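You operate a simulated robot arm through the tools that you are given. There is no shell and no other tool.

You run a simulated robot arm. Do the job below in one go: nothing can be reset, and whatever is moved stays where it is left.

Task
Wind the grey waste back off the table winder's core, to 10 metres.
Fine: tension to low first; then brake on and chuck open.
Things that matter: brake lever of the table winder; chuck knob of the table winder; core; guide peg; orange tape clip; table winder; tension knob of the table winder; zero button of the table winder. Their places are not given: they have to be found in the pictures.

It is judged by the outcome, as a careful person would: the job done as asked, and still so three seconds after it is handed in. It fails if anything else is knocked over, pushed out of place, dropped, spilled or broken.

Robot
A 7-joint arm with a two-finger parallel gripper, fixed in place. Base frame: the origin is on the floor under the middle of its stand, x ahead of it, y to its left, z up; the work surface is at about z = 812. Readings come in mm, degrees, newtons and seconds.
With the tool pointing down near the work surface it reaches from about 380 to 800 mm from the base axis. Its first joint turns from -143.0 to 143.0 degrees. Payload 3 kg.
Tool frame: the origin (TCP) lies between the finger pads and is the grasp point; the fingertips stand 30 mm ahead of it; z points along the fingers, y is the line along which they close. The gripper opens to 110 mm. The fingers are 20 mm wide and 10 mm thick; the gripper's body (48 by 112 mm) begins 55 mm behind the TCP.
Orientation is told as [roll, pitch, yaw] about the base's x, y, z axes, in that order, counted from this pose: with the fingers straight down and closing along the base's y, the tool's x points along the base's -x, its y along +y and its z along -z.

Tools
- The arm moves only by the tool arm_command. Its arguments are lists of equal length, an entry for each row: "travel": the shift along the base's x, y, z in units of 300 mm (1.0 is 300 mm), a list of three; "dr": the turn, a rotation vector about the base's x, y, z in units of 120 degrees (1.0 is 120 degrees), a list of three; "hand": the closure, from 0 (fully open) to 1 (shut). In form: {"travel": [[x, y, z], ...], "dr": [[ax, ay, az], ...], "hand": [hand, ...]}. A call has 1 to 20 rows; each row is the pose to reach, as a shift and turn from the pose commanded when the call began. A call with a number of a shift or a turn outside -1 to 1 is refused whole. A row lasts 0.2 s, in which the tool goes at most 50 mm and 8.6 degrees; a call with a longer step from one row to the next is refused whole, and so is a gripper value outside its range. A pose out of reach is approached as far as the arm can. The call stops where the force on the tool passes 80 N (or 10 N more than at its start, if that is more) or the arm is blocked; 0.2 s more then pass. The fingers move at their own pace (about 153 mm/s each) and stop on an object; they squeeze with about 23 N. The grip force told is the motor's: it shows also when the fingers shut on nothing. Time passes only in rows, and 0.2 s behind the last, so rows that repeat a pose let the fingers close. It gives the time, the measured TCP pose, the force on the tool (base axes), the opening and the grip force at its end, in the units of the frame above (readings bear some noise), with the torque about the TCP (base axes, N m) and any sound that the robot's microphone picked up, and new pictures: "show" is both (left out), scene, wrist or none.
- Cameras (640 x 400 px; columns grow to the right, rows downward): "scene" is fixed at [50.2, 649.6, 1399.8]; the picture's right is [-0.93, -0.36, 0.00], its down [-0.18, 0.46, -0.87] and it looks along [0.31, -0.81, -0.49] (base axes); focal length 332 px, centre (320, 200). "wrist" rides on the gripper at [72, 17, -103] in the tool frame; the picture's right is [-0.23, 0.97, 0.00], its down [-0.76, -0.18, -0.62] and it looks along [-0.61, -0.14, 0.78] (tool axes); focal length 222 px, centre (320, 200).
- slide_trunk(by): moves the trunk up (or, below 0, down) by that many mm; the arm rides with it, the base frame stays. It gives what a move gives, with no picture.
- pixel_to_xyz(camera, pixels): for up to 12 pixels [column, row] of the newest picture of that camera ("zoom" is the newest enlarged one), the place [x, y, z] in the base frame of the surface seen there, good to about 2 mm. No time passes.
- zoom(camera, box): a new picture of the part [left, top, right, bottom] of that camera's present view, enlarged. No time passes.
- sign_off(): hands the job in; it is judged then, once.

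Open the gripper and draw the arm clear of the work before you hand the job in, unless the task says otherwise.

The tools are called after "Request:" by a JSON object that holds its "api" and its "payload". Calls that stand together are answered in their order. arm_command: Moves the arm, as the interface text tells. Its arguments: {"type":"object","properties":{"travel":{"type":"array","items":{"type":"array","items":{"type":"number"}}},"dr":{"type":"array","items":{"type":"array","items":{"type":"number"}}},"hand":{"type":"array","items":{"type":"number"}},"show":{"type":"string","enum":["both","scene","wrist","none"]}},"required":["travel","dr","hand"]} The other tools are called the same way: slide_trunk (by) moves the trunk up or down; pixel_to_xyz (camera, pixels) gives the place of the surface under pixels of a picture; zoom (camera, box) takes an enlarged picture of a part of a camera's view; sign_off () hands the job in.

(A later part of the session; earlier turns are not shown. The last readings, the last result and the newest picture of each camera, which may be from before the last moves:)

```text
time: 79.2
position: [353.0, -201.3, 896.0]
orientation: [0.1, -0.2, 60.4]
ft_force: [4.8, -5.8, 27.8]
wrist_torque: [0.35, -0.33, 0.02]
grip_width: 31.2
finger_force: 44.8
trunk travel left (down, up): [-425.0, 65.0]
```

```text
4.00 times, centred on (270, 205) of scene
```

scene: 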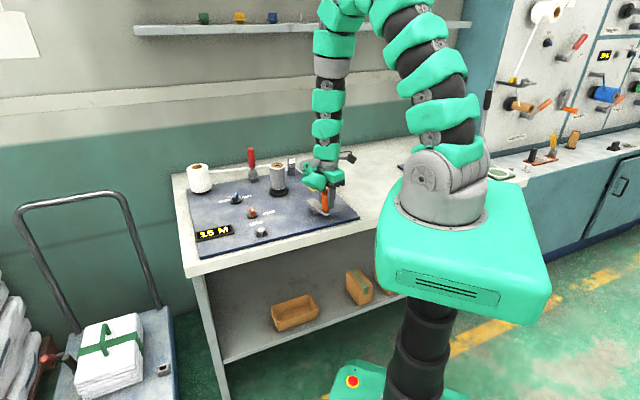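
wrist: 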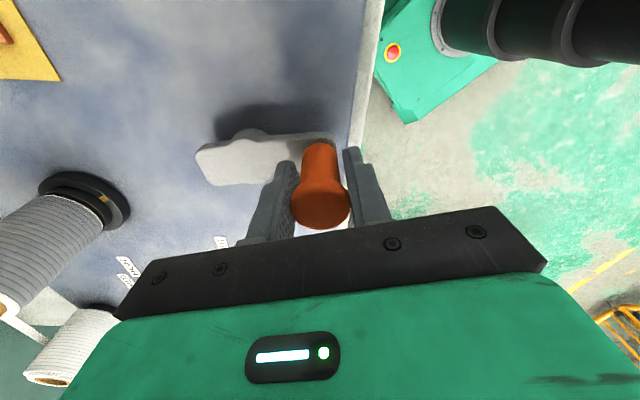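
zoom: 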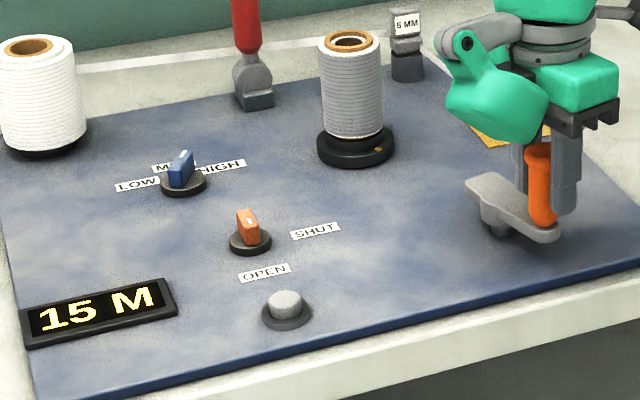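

Still 15 M after 3.2 turns. To rule out a slow counter, I run 1⅓ more turns here in the same sense.

Request:
{"api": "arm_command", "payload": {"travel": [[-0.0274, -0.0714, 0.002], [-0.0234, -0.1478, 0.003], [0.0113, -0.216, 0.003], [0.0708, -0.2642, 0.003], [0.1447, -0.284, 0.003], [0.2203, -0.272, 0.003], [0.2844, -0.2303, 0.003], [0.3261, -0.1662, 0.003], [0.3381, -0.0906, 0.003], [0.3183, -0.0167, 0.003], [0.2701, 0.0428, 0.003], [0.2019, 0.0775, 0.003], [0.1255, 0.0815, 0.003], [0.0541, 0.0541, 0.003], [0, 0, 0.003], [-0.0274, -0.0714, 0.003], [-0.0234, -0.1478, 0.003], [0.0113, -0.216, 0.003], [0.0708, -0.2642, 0.003], [0.1447, -0.284, 0.003]], "dr": [[0, 0, 0], [0, 0, 0], [0, 0, 0], [0, 0, 0], [0, 0, 0], [0, 0, 0], [0, 0, 0], [0, 0, 0], [0, 0, 0], [0, 0, 0], [0, 0, 0], [0, 0, 0], [0, 0, 0], [0, 0, 0], [0, 0, 0], [0, 0, 0], [0, 0, 0], [0, 0, 0], [0, 0, 0], [0, 0, 0]], "hand": [1, 1, 1, 1, 1, 1, 1, 1, 1, 1, 1, 1, 1, 1, 1, 1, 1, 1, 1, 1], "show": "scene"}}

Request:
{"api": "zoom", "payload": {"camera": "scene", "box": [190, 165, 350, 245]}}

```text
time: 83.4
position: [396.8, -288.1, 894.9]
orientation: [0.2, -0.3, 60.4]
ft_force: [2.0, -13.5, -13.6]
wrist_torque: [-0.56, -0.06, -0.04]
grip_width: 31.1
finger_force: 45.1
trunk travel left (down, up): [-425.0, 65.0]
```

scene: 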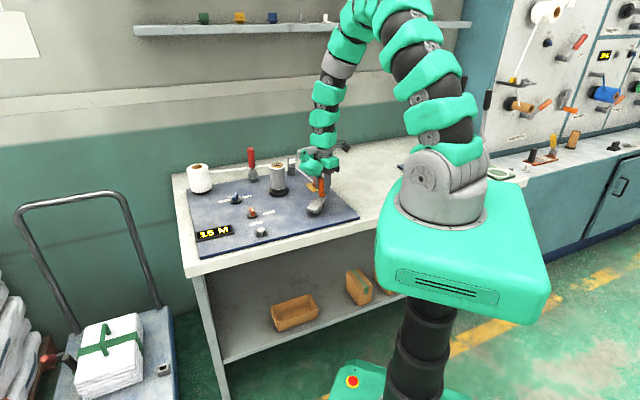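

```text
4.00 times, centred on (270, 205) of scene
```

zoom: 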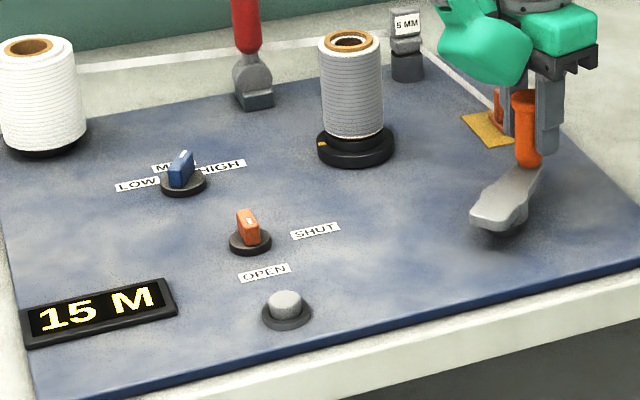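

Still 15 M after 4.5 crank turns, and the gold ring turns two to one, so nine ring turns did nothing: the counterclockwise end is OPEN and the first position was SHUT. I release the handle and go back to the chuck knob to shut it again.

Request:
{"api": "arm_command", "payload": {"travel": [[0, 0, 0], [0, 0, 0], [0, 0, 0.12], [0, 0, 0.27], [0, 0, 0.36], [0.07, 0.055, 0.36], [0.14, 0.11, 0.36], [0.21, 0.17, 0.36], [0.28, 0.225, 0.36], [0.35, 0.28, 0.36], [0.42, 0.335, 0.36], [0.49, 0.39, 0.36], [0.55, 0.44, 0.36], [0.6, 0.48, 0.36], [0.634, 0.511, 0.3], [0.634, 0.511, 0.16], [0.634, 0.511, 0.16]], "dr": [[0, 0, 0], [0, 0, 0], [0, 0, 0], [0, 0, 0], [0, 0, 0], [0, 0, 0.065], [0, 0, 0.13], [0, 0, 0.195], [0, 0, 0.26], [0, 0, 0.325], [0, 0, 0.39], [0, 0, 0.455], [0, 0, 0.52], [0, 0, 0.58], [0, 0, 0.622], [0, 0, 0.622], [0, 0, 0.622]], "hand": [0.45, 0.4, 0.4, 0.4, 0.4, 0.45, 0.5, 0.55, 0.55, 0.55, 0.55, 0.55, 0.55, 0.55, 0.55, 0.55, 0.55]}}

```text
time: 87.0
position: [587.0, -131.8, 944.1]
orientation: [0.2, -0.3, 135.0]
ft_force: [0.5, 0.3, -0.4]
wrist_torque: [0.03, 0.01, 0.0]
grip_width: 49.3
finger_force: 0.0
trunk travel left (down, up): [-425.0, 65.0]
```

scene: 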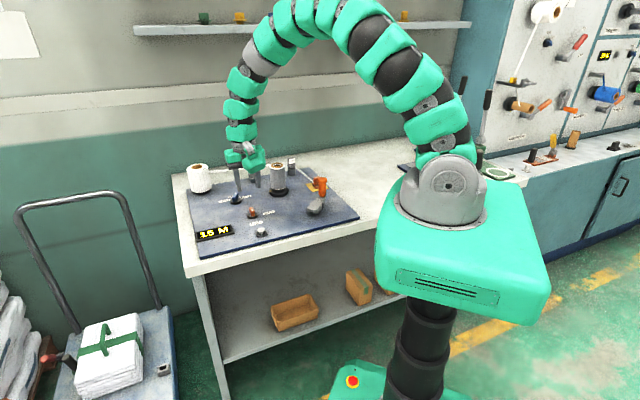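
wrist: 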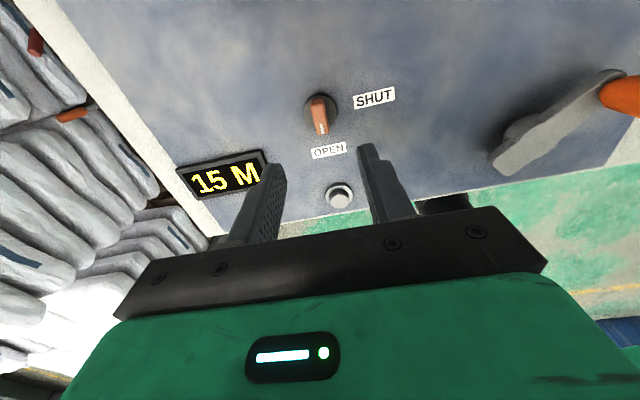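

Upright view: the mark points at OPEN, matching the crank test. I descend, grip the ridge, and turn it clockwise 90° back to SHUT.

Request:
{"api": "arm_command", "payload": {"travel": [[0, -0.0097, -0.1], [0, -0.0097, -0.2], [0, -0.0097, -0.288], [0, -0.0097, -0.288], [0, -0.0097, -0.288], [0, -0.0097, -0.288], [0, -0.0097, -0.288], [0, -0.0097, -0.288], [0, -0.0097, -0.288], [0, -0.0097, -0.288], [0, -0.0097, -0.288], [0, -0.0097, -0.288], [0, -0.0097, -0.288], [0, -0.0097, -0.288], [0, -0.0097, -0.288], [0, -0.0097, -0.288], [0, -0.0097, -0.288], [0, -0.0097, -0.288], [0, -0.0097, -0.288]], "dr": [[0, 0, 0], [0, 0, 0], [0, 0, 0], [0, 0, 0], [0, 0, 0], [0, 0, 0], [0, 0, -0.05], [0, 0, -0.115], [0, 0, -0.18], [0, 0, -0.245], [0, 0, -0.31], [0, 0, -0.375], [0, 0, -0.44], [0, 0, -0.505], [0, 0, -0.57], [0, 0, -0.635], [0, 0, -0.7], [0, 0, -0.757], [0, 0, -0.757]], "hand": [0.55, 0.55, 0.55, 1, 1, 1, 1, 1, 1, 1, 1, 1, 1, 1, 1, 1, 1, 1, 1], "show": "scene"}}

Request:
{"api": "zoom", "payload": {"camera": "scene", "box": [190, 165, 350, 245]}}

```text
time: 91.0
position: [586.7, -133.9, 857.3]
orientation: [0.3, -0.3, 44.2]
ft_force: [16.3, 19.6, -20.6]
wrist_torque: [0.32, -0.59, 0.0]
grip_width: 12.8
finger_force: 45.1
trunk travel left (down, up): [-425.0, 65.0]
```

scene: 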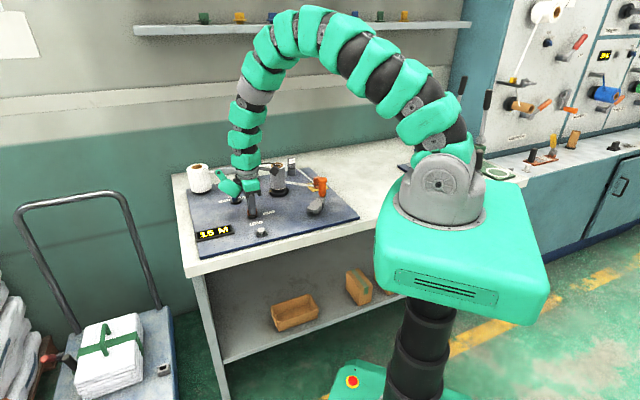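

```text
4.00 times, centred on (270, 205) of scene
```

zoom: 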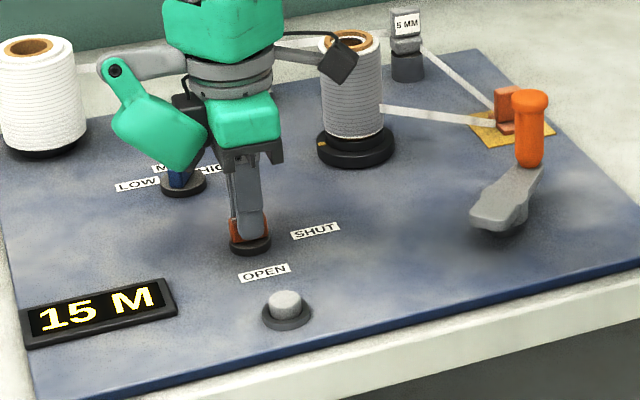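

The tape run is drawn again, so the chuck is SHUT. I release, rise, and return over the crank handle, now near (397,-287).

Request:
{"api": "arm_command", "payload": {"travel": [[0, 0, 0], [0, 0, 0], [0, 0, 0.12], [0, 0, 0.28], [0, 0, 0.44], [-0.1, -0.08, 0.48], [-0.22, -0.18, 0.48], [-0.34, -0.28, 0.48], [-0.46, -0.38, 0.48], [-0.57, -0.46, 0.48], [-0.632, -0.51, 0.44], [-0.632, -0.51, 0.35], [-0.632, -0.51, 0.35]], "dr": [[0, 0, 0], [0, 0, 0], [0, 0, 0], [0, 0, 0], [0, 0, 0], [0, 0, 0.03], [0, 0, 0.06], [0, 0, 0.09], [0, 0, 0.12], [0, 0, 0.13], [0, 0, 0.13], [0, 0, 0.13], [0, 0, 0.13]], "hand": [0.55, 0.55, 0.55, 0.55, 0.55, 0.5, 0.45, 0.45, 0.45, 0.45, 0.45, 0.45, 0.45]}}

```text
time: 93.8
position: [397.0, -289.5, 962.2]
orientation: [0.2, -0.4, 59.7]
ft_force: [0.6, 0.6, 0.3]
wrist_torque: [0.02, 0.07, 0.0]
grip_width: 60.5
finger_force: 0.0
trunk travel left (down, up): [-425.0, 65.0]
```

scene: 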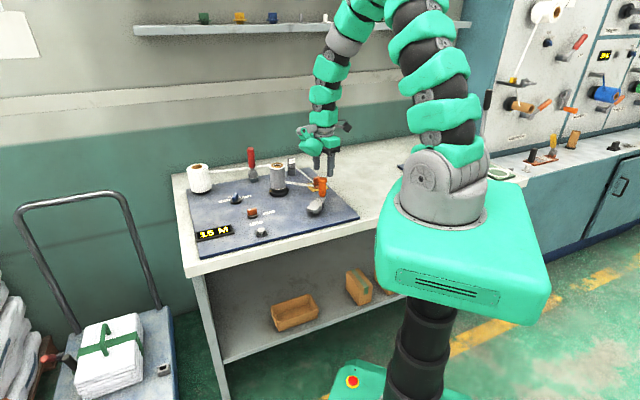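
wrist: 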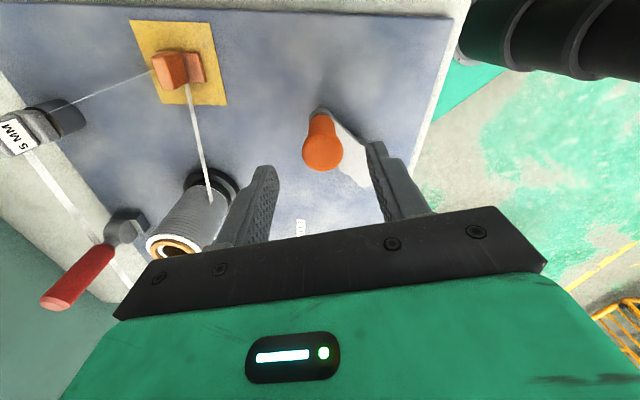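

The handle top at (322,148) is centred between the fingers. I descend 66 mm (2 mm toward +y) and grip it.

Request:
{"api": "arm_command", "payload": {"travel": [[0, 0.007, -0.1], [0, 0.007, -0.2], [0, 0.007, -0.219], [0, 0.007, -0.219], [0, 0.007, -0.219], [0, 0.007, -0.219]], "dr": [[0, 0, 0], [0, 0, 0], [0, 0, 0], [0, 0, 0], [0, 0, 0], [0, 0, 0]], "hand": [0.45, 0.45, 0.45, 1, 1, 1], "show": "none"}}

```text
time: 95.2
position: [398.0, -286.5, 896.6]
orientation: [0.3, -0.3, 59.7]
ft_force: [2.6, -2.7, 0.9]
wrist_torque: [0.03, -0.09, -0.03]
grip_width: 31.0
finger_force: 45.4
trunk travel left (down, up): [-425.0, 65.0]
```

Held without preload. I crank 23° counterclockwise with the chuck SHUT and read the drag.

Request:
{"api": "arm_command", "payload": {"travel": [[0.026, 0.0009, 0], [0.0512, 0.0053, 0], [0.0727, 0.0121, 0]], "dr": [[0, 0, 0], [0, 0, 0], [0, 0, 0]], "hand": [1, 1, 1], "show": "scene"}}

Request:
{"api": "zoom", "payload": {"camera": "scene", "box": [190, 165, 350, 245]}}

```text
time: 96.0
position: [418.1, -282.2, 898.0]
orientation: [0.2, -0.2, 59.9]
ft_force: [1.9, -7.7, 13.5]
wrist_torque: [-0.1, 0.13, 0.02]
grip_width: 31.2
finger_force: 44.9
trunk travel left (down, up): [-425.0, 65.0]
```

scene: 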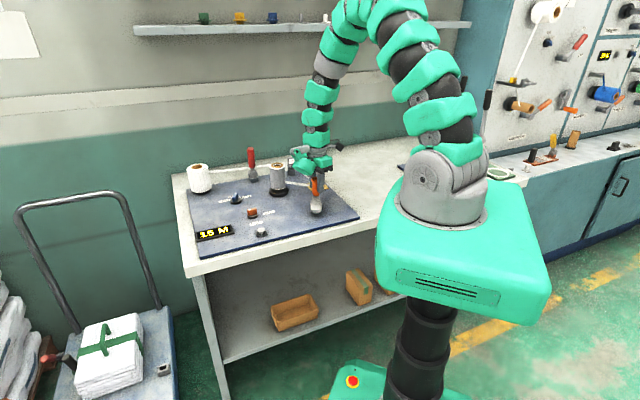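

```text
4.00 times, centred on (270, 205) of scene
```

zoom: 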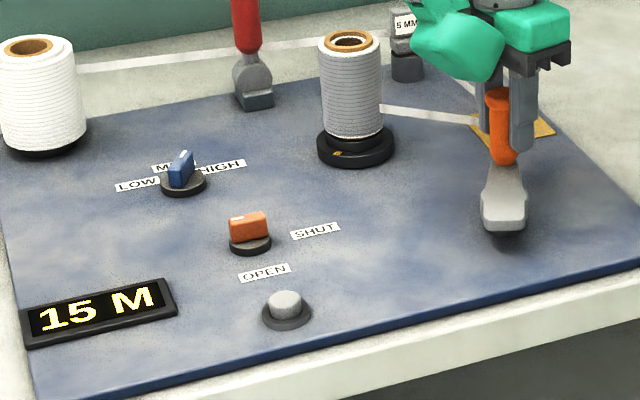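

Drag is only about 1 N at this tension setting, which fits LOW. I make one full turn counterclockwise and check the display.

Request:
{"api": "arm_command", "payload": {"travel": [[0.0642, 0.0417, 0.002], [0.1058, 0.1058, 0.002], [0.1178, 0.1814, 0.002], [0.098, 0.2553, 0.002], [0.0499, 0.3148, 0.002], [-0.0183, 0.3495, 0.002], [-0.0947, 0.3535, 0.002], [-0.1662, 0.3261, 0.002], [-0.2203, 0.272, 0.002], [-0.2477, 0.2006, 0.002], [-0.2437, 0.1242, 0.002], [-0.2089, 0.056, 0.002], [-0.1495, 0.0078, 0.002], [-0.0756, -0.012, 0.002], [0, 0, 0.002]], "dr": [[0, 0, 0], [0, 0, 0], [0, 0, 0], [0, 0, 0], [0, 0, 0], [0, 0, 0], [0, 0, 0], [0, 0, 0], [0, 0, 0], [0, 0, 0], [0, 0, 0], [0, 0, 0], [0, 0, 0], [0, 0, 0], [0, 0, 0]], "hand": [1, 1, 1, 1, 1, 1, 1, 1, 1, 1, 1, 1, 1, 1, 1], "show": "scene"}}

Request:
{"api": "zoom", "payload": {"camera": "scene", "box": [190, 165, 350, 245]}}

```text
time: 98.1
position: [354.5, -203.0, 897.3]
orientation: [0.0, -0.7, 60.1]
ft_force: [21.6, 38.7, -19.1]
wrist_torque: [-1.18, -0.03, 0.02]
grip_width: 30.4
finger_force: 44.7
trunk travel left (down, up): [-425.0, 65.0]
stopped in row 10: the force on the tool passed its limit at 100 N (the readings are from after the stop); the commanded pose is now the measured one
```

scene: 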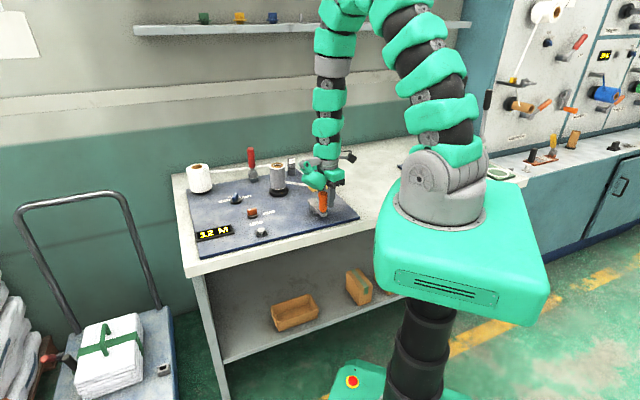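

```text
4.00 times, centred on (270, 205) of scene
```

zoom: 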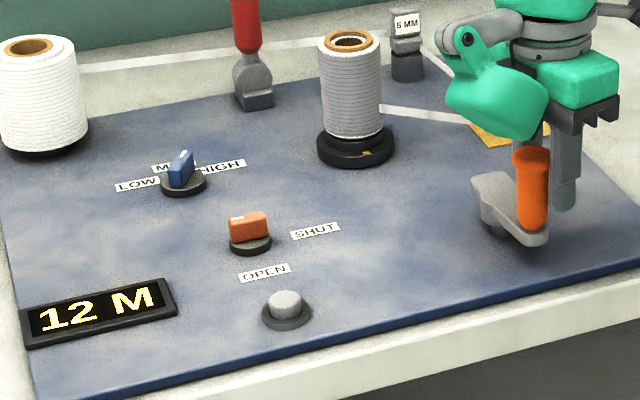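

The display dropped to 12 M in 0.6 of a turn (about 5 m per crank turn), then the crank was blocked with 100 N at about 148°. I look closely at the tape, clip, core and handle before doing anything else.

Request:
{"api": "zoom", "payload": {"camera": "scene", "box": [262, 150, 352, 220]}}

Request:
{"api": "zoom", "payload": {"camera": "scene", "box": [300, 165, 340, 220]}}

Request:
{"api": "zoom", "payload": {"camera": "scene", "box": [180, 215, 260, 250]}}

```text
5.71 times, centred on (307, 185) of scene
```

zoom: 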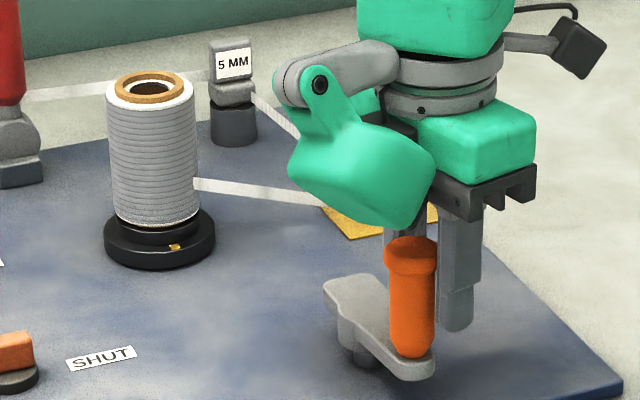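

```text
7.27 times, centred on (320, 192) of scene
```

zoom: 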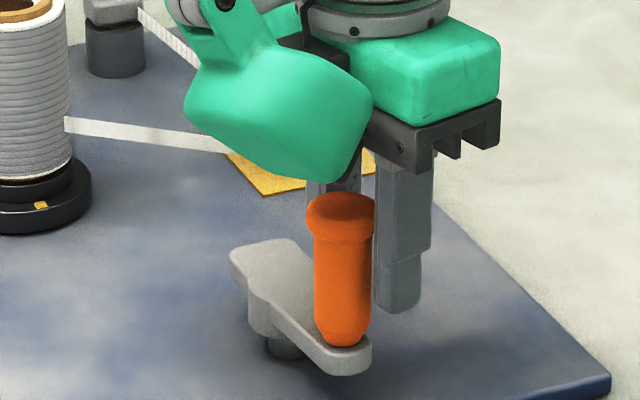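

```text
8.00 times, centred on (220, 232) of scene
```

zoom: 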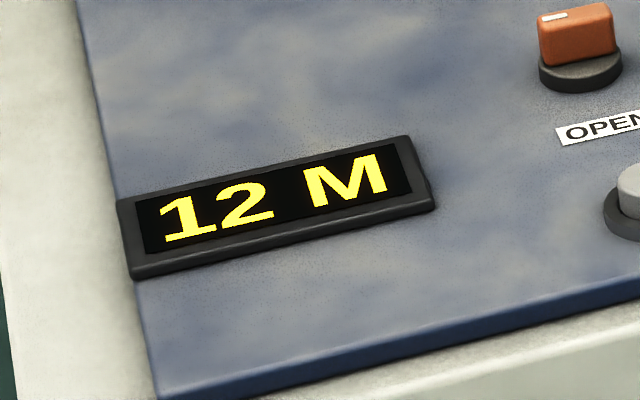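

Nothing looks disturbed and the tape run is straight. I first rest in place to read the remaining force, then try a slow small step further.

Request:
{"api": "arm_command", "payload": {"travel": [[0, 0, 0], [0, 0, 0]], "dr": [[0, 0, 0], [0, 0, 0]], "hand": [1, 1]}}

```text
time: 98.7
position: [353.2, -203.7, 898.6]
orientation: [0.1, -0.6, 59.9]
ft_force: [34.6, 56.2, -25.6]
wrist_torque: [-0.51, 0.66, -0.05]
grip_width: 30.1
finger_force: 44.9
trunk travel left (down, up): [-425.0, 65.0]
```

scene: 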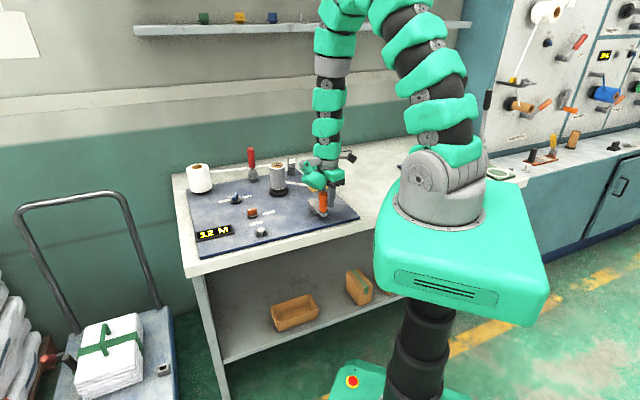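
wrist: 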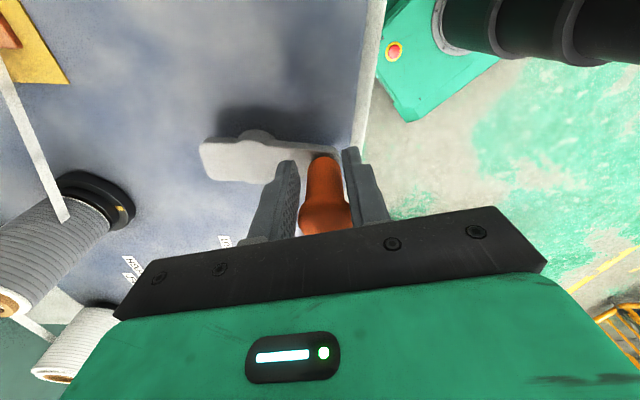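

A steady 66 N opposes further turning, so it is a real block. I back off 5 mm clockwise to take the load off.

Request:
{"api": "arm_command", "payload": {"travel": [[0.005, 0.008, 0], [0.01, 0.016, 0], [0.01, 0.016, 0]], "dr": [[0, 0, 0], [0, 0, 0], [0, 0, 0]], "hand": [1, 1, 1], "show": "wrist"}}

Request:
{"api": "zoom", "payload": {"camera": "scene", "box": [190, 165, 350, 245]}}

```text
time: 99.5
position: [354.3, -202.6, 897.8]
orientation: [0.2, -0.5, 59.8]
ft_force: [6.9, -10.0, -32.9]
wrist_torque: [-1.03, 1.06, -0.15]
grip_width: 30.1
finger_force: 45.2
trunk travel left (down, up): [-425.0, 65.0]
```

wrist: 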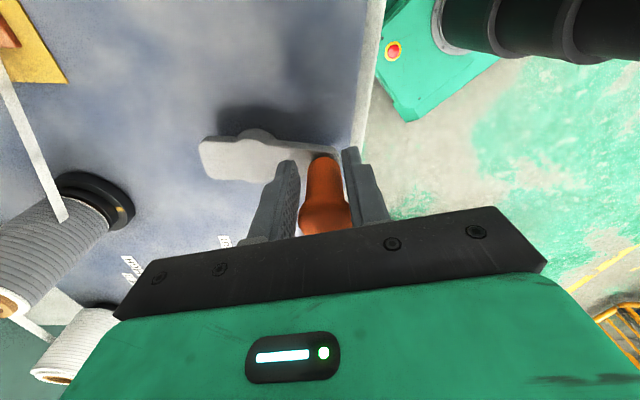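

```text
4.00 times, centred on (270, 205) of scene
```

zoom: 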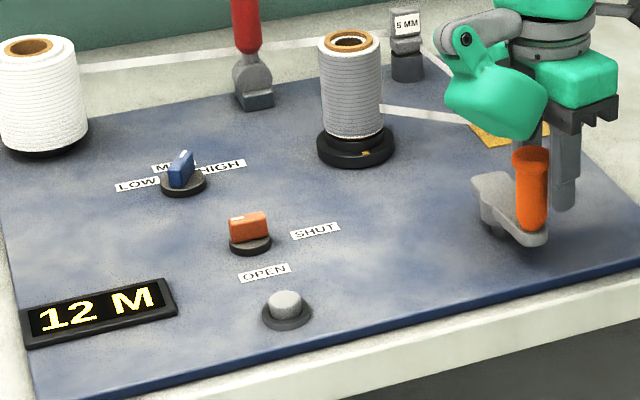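

The load is off and the display holds at 12 M. I try again, slowly, 6° counterclockwise, to see whether it yields.

Request:
{"api": "arm_command", "payload": {"travel": [[-0.002, -0.005, -0.002], [-0.005, -0.01, -0.003], [-0.008, -0.015, -0.004], [-0.01, -0.02, -0.005], [-0.01, -0.02, -0.005]], "dr": [[0, 0, 0], [0, 0, 0], [0, 0, 0], [0, 0, 0], [0, 0, 0]], "hand": [1, 1, 1, 1, 1], "show": "wrist"}}

Request:
{"api": "zoom", "payload": {"camera": "scene", "box": [190, 165, 350, 245]}}

```text
time: 100.7
position: [353.3, -204.5, 898.8]
orientation: [-0.1, -0.6, 60.0]
ft_force: [34.9, 58.7, 21.2]
wrist_torque: [-0.31, 0.15, 0.01]
grip_width: 30.1
finger_force: 44.8
trunk travel left (down, up): [-425.0, 65.0]
```

wrist: 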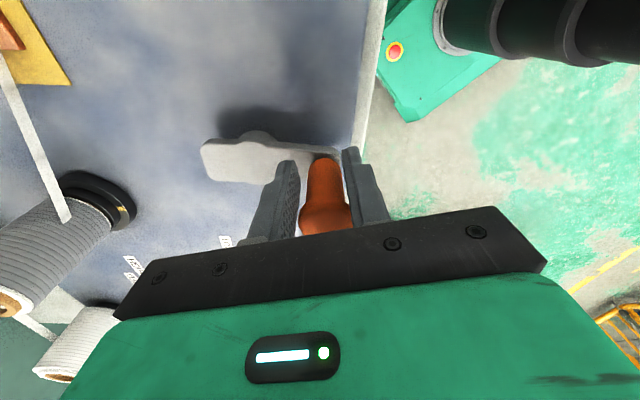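

```text
4.00 times, centred on (270, 205) of scene
```

zoom: 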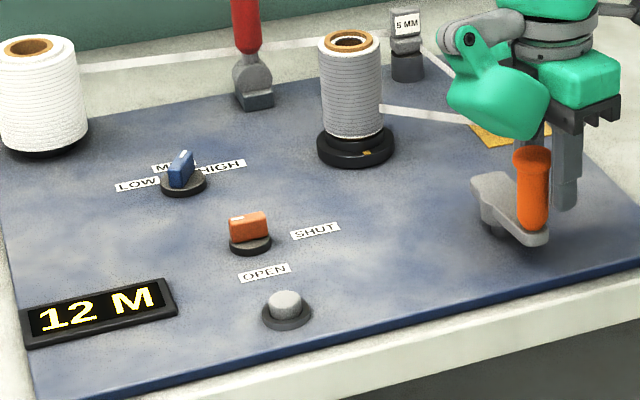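

It is a hard block. In all I have turned the crank almost exactly 5 turns counterclockwise (4.5 of them with the chuck OPEN), so this is probably the crank's own end of travel. I release the handle and rise; then I can open the chuck, wind the crank back without moving the core, and shut it again.

Request:
{"api": "arm_command", "payload": {"travel": [[0.008, 0.013, 0], [0.012, 0.018, 0], [0.012, 0.018, 0], [0.012, 0.018, 0.12], [0.012, 0.018, 0.27], [0.012, 0.018, 0.36], [0.1, 0.05, 0.36], [0.2, 0.08, 0.36], [0.2, 0.08, 0.36]], "dr": [[0, 0, 0], [0, 0, 0], [0, 0, 0], [0, 0, 0], [0, 0, 0], [0, 0, 0], [0, 0, 0], [0, 0, 0], [0, 0, 0]], "hand": [1, 0.45, 0.4, 0.4, 0.4, 0.4, 0.45, 0.5, 0.55]}}

Request:
{"api": "zoom", "payload": {"camera": "scene", "box": [190, 165, 350, 245]}}

Request:
{"api": "zoom", "payload": {"camera": "scene", "box": [262, 155, 302, 200]}}

```text
time: 102.7
position: [410.2, -182.7, 1005.5]
orientation: [0.1, -0.7, 59.9]
ft_force: [0.1, -0.1, 0.3]
wrist_torque: [0.01, -0.01, 0.01]
grip_width: 49.3
finger_force: 0.1
trunk travel left (down, up): [-425.0, 65.0]
```

scene: 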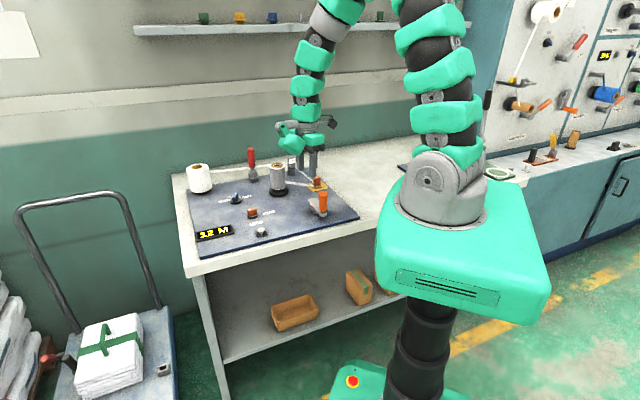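
wrist: 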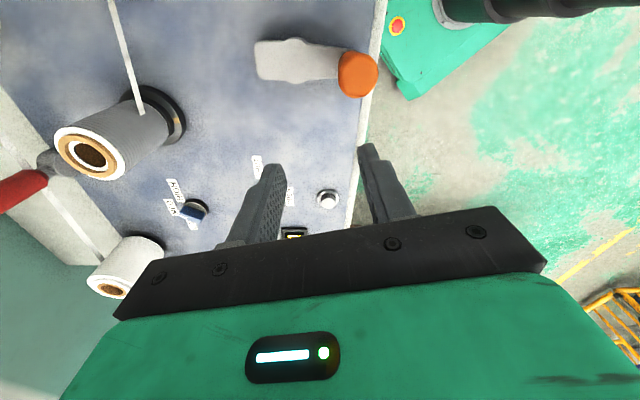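

```text
4.00 times, centred on (270, 205) of scene
```

zoom: 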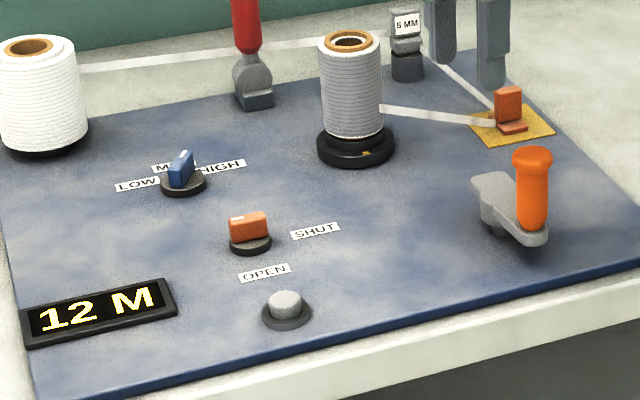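

```text
8.89 times, centred on (282, 178) of scene
```

zoom: 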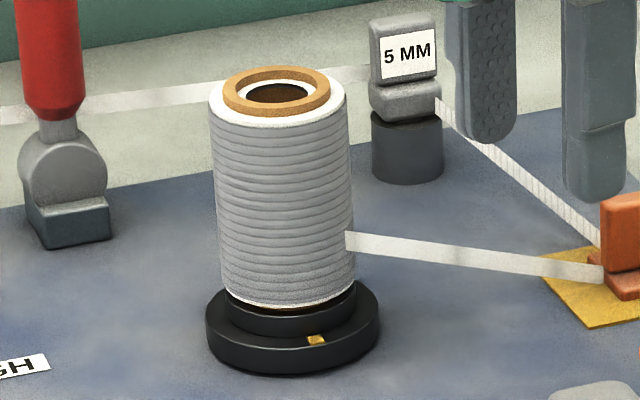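

The gold mark is back exactly where it began, so the crank stands at its start angle after exactly 5 turns: an end of travel. I go to the chuck knob to open it, so the crank can be wound back without the core.

Request:
{"api": "arm_command", "payload": {"travel": [[0.12, 0.03, 0], [0.25, 0.065, 0], [0.38, 0.1, 0], [0.5, 0.135, 0], [0.589, 0.16, -0.08], [0.589, 0.16, -0.205], [0.589, 0.16, -0.205]], "dr": [[0, 0, -0.025], [0, 0, -0.05], [0, 0, -0.075], [0, 0, -0.1], [0, 0, -0.125], [0, 0, -0.125], [0, 0, -0.125]], "hand": [0.55, 0.55, 0.55, 0.55, 0.55, 0.55, 0.55], "show": "wrist"}}

```text
time: 104.3
position: [587.8, -135.1, 945.0]
orientation: [0.0, -0.7, 44.9]
ft_force: [0.7, -1.2, -1.1]
wrist_torque: [0.03, 0.02, 0.01]
grip_width: 49.6
finger_force: 0.0
trunk travel left (down, up): [-425.0, 65.0]
```

wrist: 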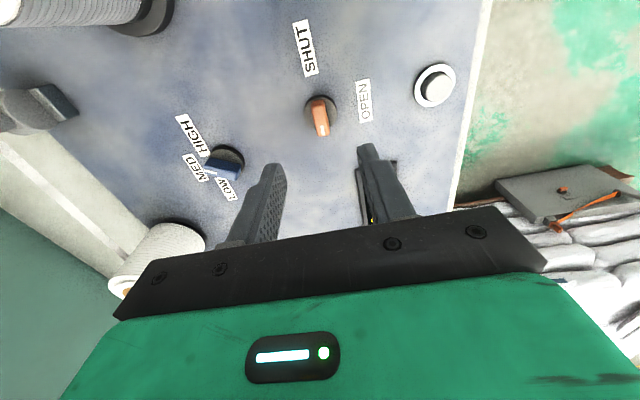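

The hand is over the ridge at (318,118). I descend, grip and turn 90° counterclockwise to OPEN.

Request:
{"api": "arm_command", "payload": {"travel": [[-0.002, 0.001, -0.1], [-0.002, 0.001, -0.2], [-0.002, 0.001, -0.292], [-0.002, 0.001, -0.292], [-0.002, 0.001, -0.292], [-0.002, 0.001, -0.292], [-0.002, 0.001, -0.292], [-0.002, 0.001, -0.292], [-0.002, 0.001, -0.292], [-0.002, 0.001, -0.292], [-0.002, 0.001, -0.292], [-0.002, 0.001, -0.292], [-0.002, 0.001, -0.292], [-0.002, 0.001, -0.292], [-0.002, 0.001, -0.292], [-0.002, 0.001, -0.292], [-0.002, 0.001, -0.292], [-0.002, 0.001, -0.292], [-0.002, 0.001, -0.292]], "dr": [[0, 0, 0], [0, 0, 0], [0, 0, 0], [0, 0, 0], [0, 0, 0], [0, 0, 0], [0, 0, 0.05], [0, 0, 0.115], [0, 0, 0.18], [0, 0, 0.245], [0, 0, 0.31], [0, 0, 0.375], [0, 0, 0.44], [0, 0, 0.505], [0, 0, 0.57], [0, 0, 0.635], [0, 0, 0.7], [0, 0, 0.755], [0, 0, 0.755]], "hand": [0.55, 0.55, 0.55, 1, 1, 1, 1, 1, 1, 1, 1, 1, 1, 1, 1, 1, 1, 1, 1], "show": "scene"}}

Request:
{"api": "zoom", "payload": {"camera": "scene", "box": [190, 165, 350, 245]}}

```text
time: 108.3
position: [587.4, -134.0, 856.1]
orientation: [0.0, -0.6, 135.5]
ft_force: [2.6, -9.3, -9.7]
wrist_torque: [0.39, 0.45, 0.02]
grip_width: 12.8
finger_force: 44.7
trunk travel left (down, up): [-425.0, 65.0]
```

scene: 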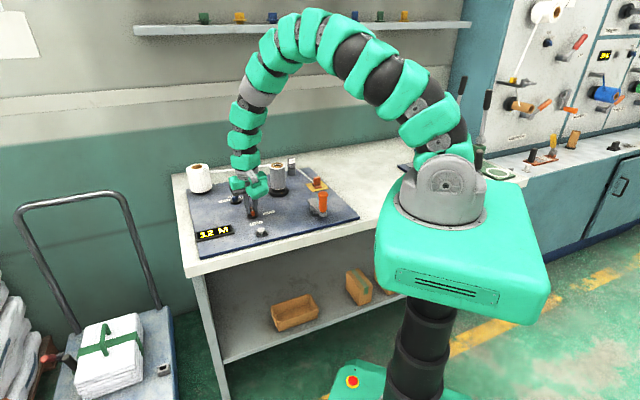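

```text
4.00 times, centred on (270, 205) of scene
```

zoom: 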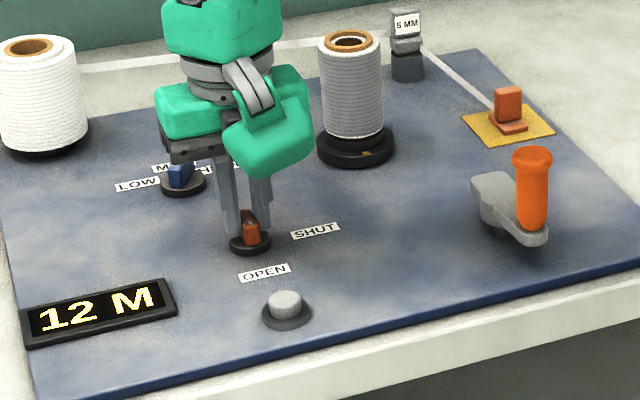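

Chuck OPEN (tape run hidden), display 12 M. I release, rise and return above the crank handle at about (361,-192).

Request:
{"api": "arm_command", "payload": {"travel": [[0, 0, 0], [0, 0, 0], [0, 0, 0.12], [0, 0, 0.28], [0, 0, 0.44], [-0.09, -0.025, 0.48], [-0.18, -0.047, 0.48], [-0.27, -0.07, 0.48], [-0.36, -0.093, 0.48], [-0.45, -0.116, 0.48], [-0.54, -0.14, 0.48], [-0.63, -0.16, 0.48], [-0.7, -0.18, 0.48], [-0.754, -0.193, 0.48], [-0.754, -0.193, 0.355], [-0.754, -0.193, 0.355]], "dr": [[0, 0, 0], [0, 0, 0], [0, 0, 0], [0, 0, 0], [0, 0, 0], [0, 0, -0.06], [0, 0, -0.125], [0, 0, -0.19], [0, 0, -0.255], [0, 0, -0.32], [0, 0, -0.385], [0, 0, -0.45], [0, 0, -0.515], [0, 0, -0.58], [0, 0, -0.63], [0, 0, -0.63]], "hand": [0.55, 0.55, 0.55, 0.55, 0.55, 0.5, 0.45, 0.45, 0.45, 0.45, 0.45, 0.45, 0.45, 0.45, 0.45, 0.45], "show": "wrist"}}

Request:
{"api": "pixel_to_xyz", "payload": {"camera": "wrist", "pixels": [[320, 150], [306, 150], [335, 149], [320, 138], [320, 163]]}}

```text
time: 111.7
position: [361.2, -193.4, 963.1]
orientation: [0.0, -0.6, 59.9]
ft_force: [0.6, -0.3, 0.1]
wrist_torque: [-0.05, 0.01, 0.0]
grip_width: 60.4
finger_force: 0.2
trunk travel left (down, up): [-425.0, 65.0]
```

wrist: 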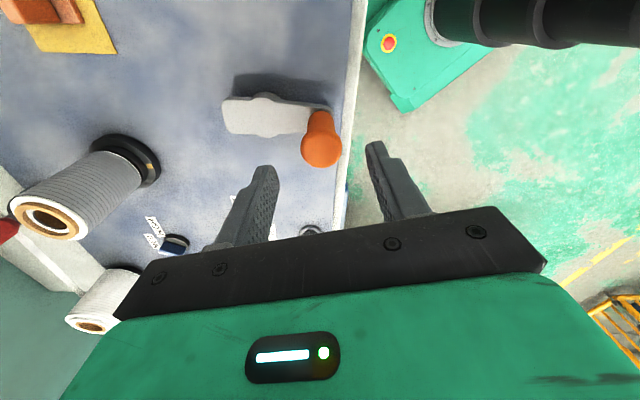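

```text
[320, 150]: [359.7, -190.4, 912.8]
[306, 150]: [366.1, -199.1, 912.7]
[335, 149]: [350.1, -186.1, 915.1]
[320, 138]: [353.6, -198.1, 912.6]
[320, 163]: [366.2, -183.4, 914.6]
```

The handle is at about (359,-191.5), under the hand. I descend and grip it.

Request:
{"api": "arm_command", "payload": {"travel": [[-0.003, 0.004, -0.1], [-0.004, 0.005, -0.2], [-0.004, 0.005, -0.222], [-0.004, 0.005, -0.222], [-0.004, 0.005, -0.222], [-0.004, 0.005, -0.222]], "dr": [[0, 0, 0], [0, 0, 0], [0, 0, 0], [0, 0, 0], [0, 0, 0], [0, 0, 0]], "hand": [0.45, 0.45, 0.45, 1, 1, 1], "show": "none"}}

```text
time: 113.1
position: [361.1, -191.4, 895.3]
orientation: [0.0, -0.7, 59.9]
ft_force: [12.7, -9.6, 4.0]
wrist_torque: [0.08, 0.04, -0.01]
grip_width: 31.1
finger_force: 44.7
trunk travel left (down, up): [-425.0, 65.0]
```

Held. With the chuck OPEN I wind the crank back one full turn clockwise, watching that nothing else moves.

Request:
{"api": "arm_command", "payload": {"travel": [[0.065, 0.0425, 0], [0.14, 0.0558, 0], [0.2145, 0.0373, 0], [0.2748, -0.0099, 0], [0.3107, -0.0774, 0], [0.3161, -0.1537, 0], [0.2899, -0.2256, 0], [0.2368, -0.2807, 0], [0.1658, -0.3093, 0], [0.0894, -0.3067, 0], [0.0206, -0.2731, 0], [-0.0286, -0.2145, 0], [-0.0497, -0.141, 0], [-0.039, -0.0652, 0], [0.0015, 0, 0]], "dr": [[0, 0, 0], [0, 0, 0], [0, 0, 0], [0, 0, 0], [0, 0, 0], [0, 0, 0], [0, 0, 0], [0, 0, 0], [0, 0, 0], [0, 0, 0], [0, 0, 0], [0, 0, 0], [0, 0, 0], [0, 0, 0], [0, 0, 0]], "hand": [1, 1, 1, 1, 1, 1, 1, 1, 1, 1, 1, 1, 1, 1, 1], "show": "scene"}}

Request:
{"api": "zoom", "payload": {"camera": "scene", "box": [190, 165, 350, 245]}}

```text
time: 116.3
position: [361.0, -190.8, 895.6]
orientation: [0.0, -0.7, 60.1]
ft_force: [-1.8, 3.8, -7.5]
wrist_torque: [-0.65, 0.46, 0.03]
grip_width: 31.0
finger_force: 45.5
trunk travel left (down, up): [-425.0, 65.0]
```

scene: 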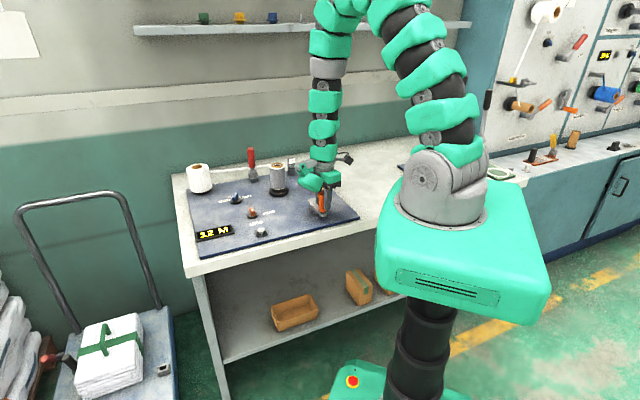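

```text
4.00 times, centred on (270, 205) of scene
```

zoom: 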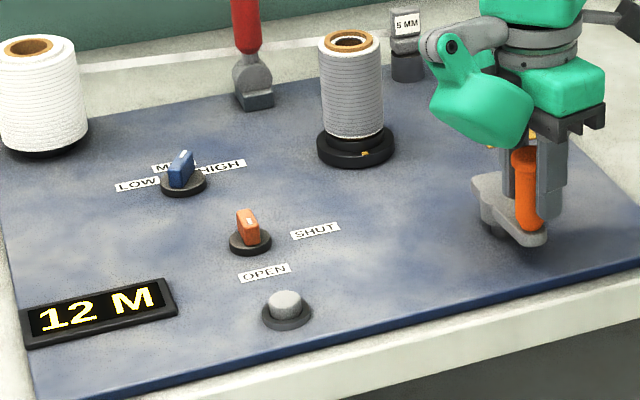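

The crank is one turn back and the display holds 12 M. I release, and go back to the chuck knob (yaw 135°) to shut it.

Request:
{"api": "arm_command", "payload": {"travel": [[0, 0, 0], [0, 0, 0], [0, 0, 0.12], [0, 0, 0.27], [0, 0, 0.36], [0.09, 0.022, 0.36], [0.18, 0.045, 0.36], [0.27, 0.067, 0.36], [0.36, 0.09, 0.36], [0.45, 0.112, 0.36], [0.54, 0.135, 0.36], [0.62, 0.155, 0.36], [0.7, 0.175, 0.36], [0.754, 0.188, 0.36], [0.754, 0.188, 0.28], [0.754, 0.188, 0.16], [0.754, 0.188, 0.16]], "dr": [[0, 0, 0], [0, 0, 0], [0, 0, 0], [0, 0, 0], [0, 0, 0], [0, 0, 0.065], [0, 0, 0.13], [0, 0, 0.195], [0, 0, 0.26], [0, 0, 0.325], [0, 0, 0.39], [0, 0, 0.455], [0, 0, 0.52], [0, 0, 0.58], [0, 0, 0.6275], [0, 0, 0.6275], [0, 0, 0.6275]], "hand": [0.45, 0.4, 0.4, 0.4, 0.4, 0.45, 0.5, 0.55, 0.55, 0.55, 0.55, 0.55, 0.55, 0.55, 0.55, 0.55, 0.55], "show": "wrist"}}

```text
time: 119.9
position: [586.8, -135.0, 943.2]
orientation: [0.2, -0.7, 135.2]
ft_force: [-0.9, -0.4, -0.1]
wrist_torque: [-0.01, 0.02, 0.01]
grip_width: 49.4
finger_force: 0.1
trunk travel left (down, up): [-425.0, 65.0]
```

wrist: 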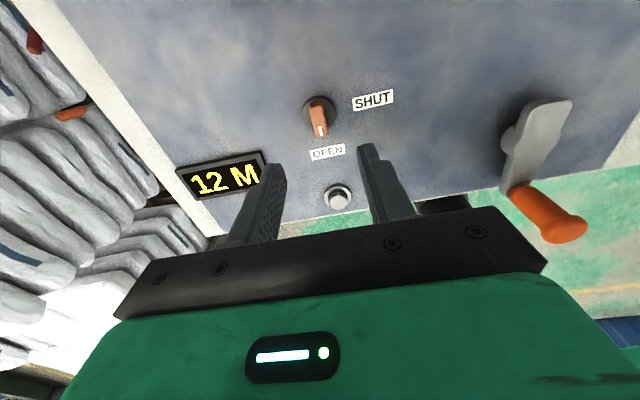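

Over the knob, display 12 M. I descend, grip and turn it 90° clockwise to SHUT.

Request:
{"api": "arm_command", "payload": {"travel": [[0, 0.001, -0.1], [0, 0.001, -0.2], [0, 0.001, -0.287], [0, 0.001, -0.287], [0, 0.001, -0.287], [0, 0.001, -0.287], [0, 0.001, -0.287], [0, 0.001, -0.287], [0, 0.001, -0.287], [0, 0.001, -0.287], [0, 0.001, -0.287], [0, 0.001, -0.287], [0, 0.001, -0.287], [0, 0.001, -0.287], [0, 0.001, -0.287], [0, 0.001, -0.287], [0, 0.001, -0.287], [0, 0.001, -0.287], [0, 0.001, -0.287]], "dr": [[0, 0, 0], [0, 0, 0], [0, 0, 0], [0, 0, 0], [0, 0, 0], [0, 0, 0], [0, 0, -0.05], [0, 0, -0.115], [0, 0, -0.18], [0, 0, -0.245], [0, 0, -0.31], [0, 0, -0.375], [0, 0, -0.44], [0, 0, -0.505], [0, 0, -0.57], [0, 0, -0.635], [0, 0, -0.7], [0, 0, -0.757], [0, 0, -0.757]], "hand": [0.55, 0.55, 0.55, 1, 1, 1, 1, 1, 1, 1, 1, 1, 1, 1, 1, 1, 1, 1, 1], "show": "scene"}}

Request:
{"api": "zoom", "payload": {"camera": "scene", "box": [190, 165, 350, 245]}}

```text
time: 123.9
position: [587.4, -133.9, 856.8]
orientation: [0.0, -0.6, 44.2]
ft_force: [9.5, 7.2, -0.4]
wrist_torque: [-0.09, -0.04, 0.01]
grip_width: 13.0
finger_force: 44.8
trunk travel left (down, up): [-425.0, 65.0]
```

scene: 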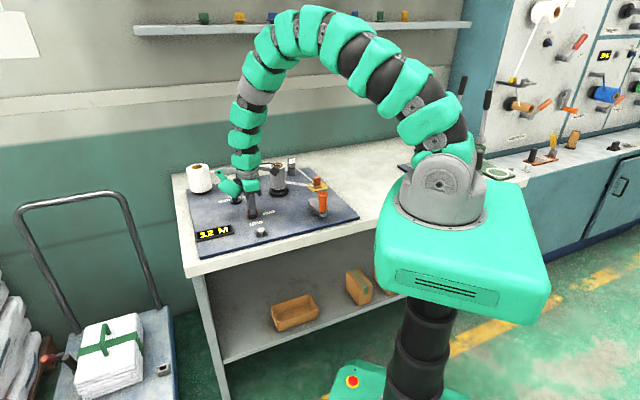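

```text
4.00 times, centred on (270, 205) of scene
```

zoom: 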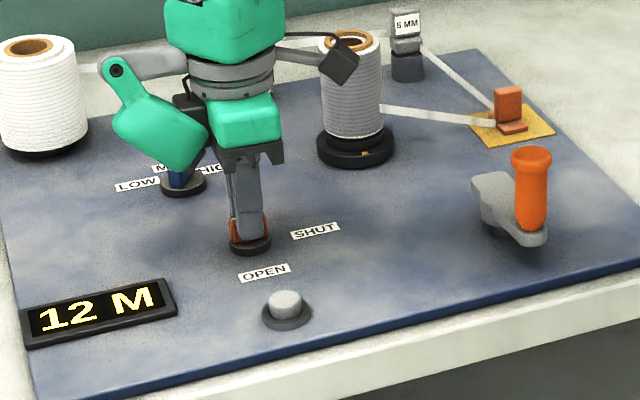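

SHUT again with the tape run drawn, 12 M. I release, and go back over the crank handle.

Request:
{"api": "arm_command", "payload": {"travel": [[0, 0, 0], [0, 0, 0], [0, 0, 0.12], [0, 0, 0.28], [0, 0, 0.44], [-0.12, -0.03, 0.48], [-0.25, -0.065, 0.48], [-0.38, -0.1, 0.48], [-0.51, -0.13, 0.48], [-0.64, -0.165, 0.48], [-0.754, -0.193, 0.46], [-0.754, -0.193, 0.353], [-0.754, -0.193, 0.353]], "dr": [[0, 0, 0], [0, 0, 0], [0, 0, 0], [0, 0, 0], [0, 0, 0], [0, 0, 0.03], [0, 0, 0.06], [0, 0, 0.09], [0, 0, 0.12], [0, 0, 0.13], [0, 0, 0.13], [0, 0, 0.13], [0, 0, 0.13]], "hand": [0.55, 0.55, 0.55, 0.55, 0.55, 0.5, 0.45, 0.45, 0.45, 0.45, 0.45, 0.45, 0.45], "show": "wrist"}}

```text
time: 126.7
position: [359.6, -191.9, 963.4]
orientation: [0.1, -0.6, 60.0]
ft_force: [0.3, -0.8, -0.5]
wrist_torque: [0.0, 0.0, 0.0]
grip_width: 60.7
finger_force: 0.0
trunk travel left (down, up): [-425.0, 65.0]
```

wrist: 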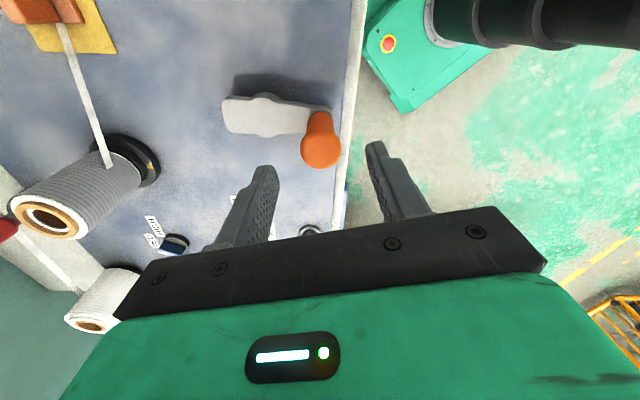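

The handle is under the hand at (321,150). I descend and grip.

Request:
{"api": "arm_command", "payload": {"travel": [[0.003, 0.001, -0.1], [0.003, 0.001, -0.2], [0.003, 0.001, -0.224], [0.003, 0.001, -0.224], [0.003, 0.001, -0.224], [0.003, 0.001, -0.224]], "dr": [[0, 0, 0], [0, 0, 0], [0, 0, 0], [0, 0, 0], [0, 0, 0], [0, 0, 0]], "hand": [0.45, 0.45, 0.45, 1, 1, 1], "show": "none"}}

```text
time: 128.1
position: [360.2, -192.5, 895.6]
orientation: [0.1, -0.6, 60.0]
ft_force: [-4.5, 1.7, -2.9]
wrist_torque: [-0.04, -0.12, 0.0]
grip_width: 31.2
finger_force: 45.9
trunk travel left (down, up): [-425.0, 65.0]
```

Held at 136°. I crank 40° counterclockwise slowly and read the display.

Request:
{"api": "arm_command", "payload": {"travel": [[-0.0125, -0.015, 0], [-0.0237, -0.0303, 0], [-0.033, -0.047, 0], [-0.0406, -0.0649, 0], [-0.046, -0.083, 0], [-0.0499, -0.1022, 0], [-0.0512, -0.115, 0]], "dr": [[0, 0, 0], [0, 0, 0], [0, 0, 0], [0, 0, 0], [0, 0, 0], [0, 0, 0], [0, 0, 0]], "hand": [1, 1, 1, 1, 1, 1, 1], "show": "scene"}}

Request:
{"api": "zoom", "payload": {"camera": "scene", "box": [190, 165, 350, 245]}}

```text
time: 129.7
position: [343.5, -225.6, 896.3]
orientation: [0.3, -0.6, 59.9]
ft_force: [-18.7, 3.8, -20.9]
wrist_torque: [-0.02, -0.09, 0.04]
grip_width: 31.0
finger_force: 44.9
trunk travel left (down, up): [-425.0, 65.0]
```

scene: 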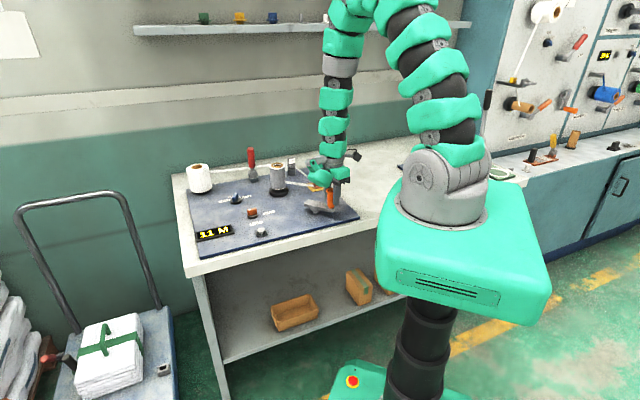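

```text
4.00 times, centred on (270, 205) of scene
```

zoom: 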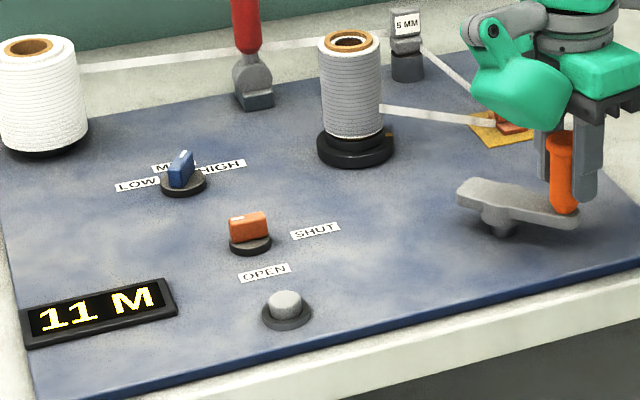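

The crank passes the old block freely and the display reads 11 M; the rate works out near 5 m per turn. I go on 36° and look again.

Request:
{"api": "arm_command", "payload": {"travel": [[-0.002, -0.0192, 0.001], [-0.001, -0.0385, 0.001], [0.002, -0.057, 0.001], [0.008, -0.0766, 0.001], [0.016, -0.0945, 0.001], [0.0252, -0.1119, 0.001], [0.0252, -0.1119, 0.001]], "dr": [[0, 0, 0], [0, 0, 0], [0, 0, 0], [0, 0, 0], [0, 0, 0], [0, 0, 0], [0, 0, 0]], "hand": [1, 1, 1, 1, 1, 1, 1], "show": "scene"}}

Request:
{"api": "zoom", "payload": {"camera": "scene", "box": [190, 165, 350, 245]}}

```text
time: 131.3
position: [352.3, -261.8, 896.9]
orientation: [0.2, -0.7, 59.8]
ft_force: [-24.4, -14.8, -48.8]
wrist_torque: [0.05, -0.26, 0.05]
grip_width: 31.2
finger_force: 45.0
trunk travel left (down, up): [-425.0, 65.0]
```

scene: 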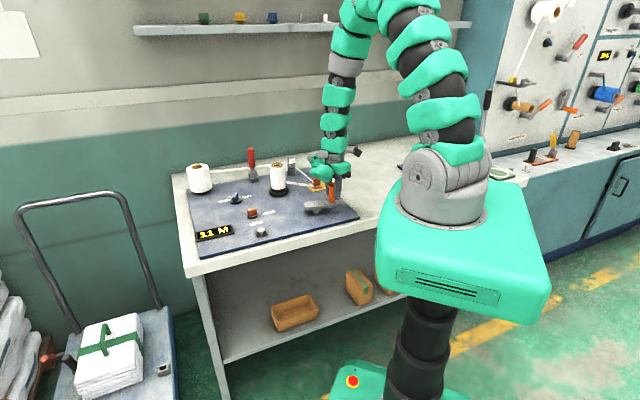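

```text
4.00 times, centred on (270, 205) of scene
```

zoom: 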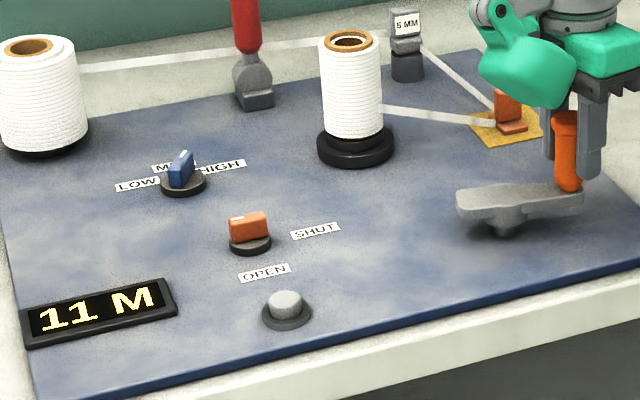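

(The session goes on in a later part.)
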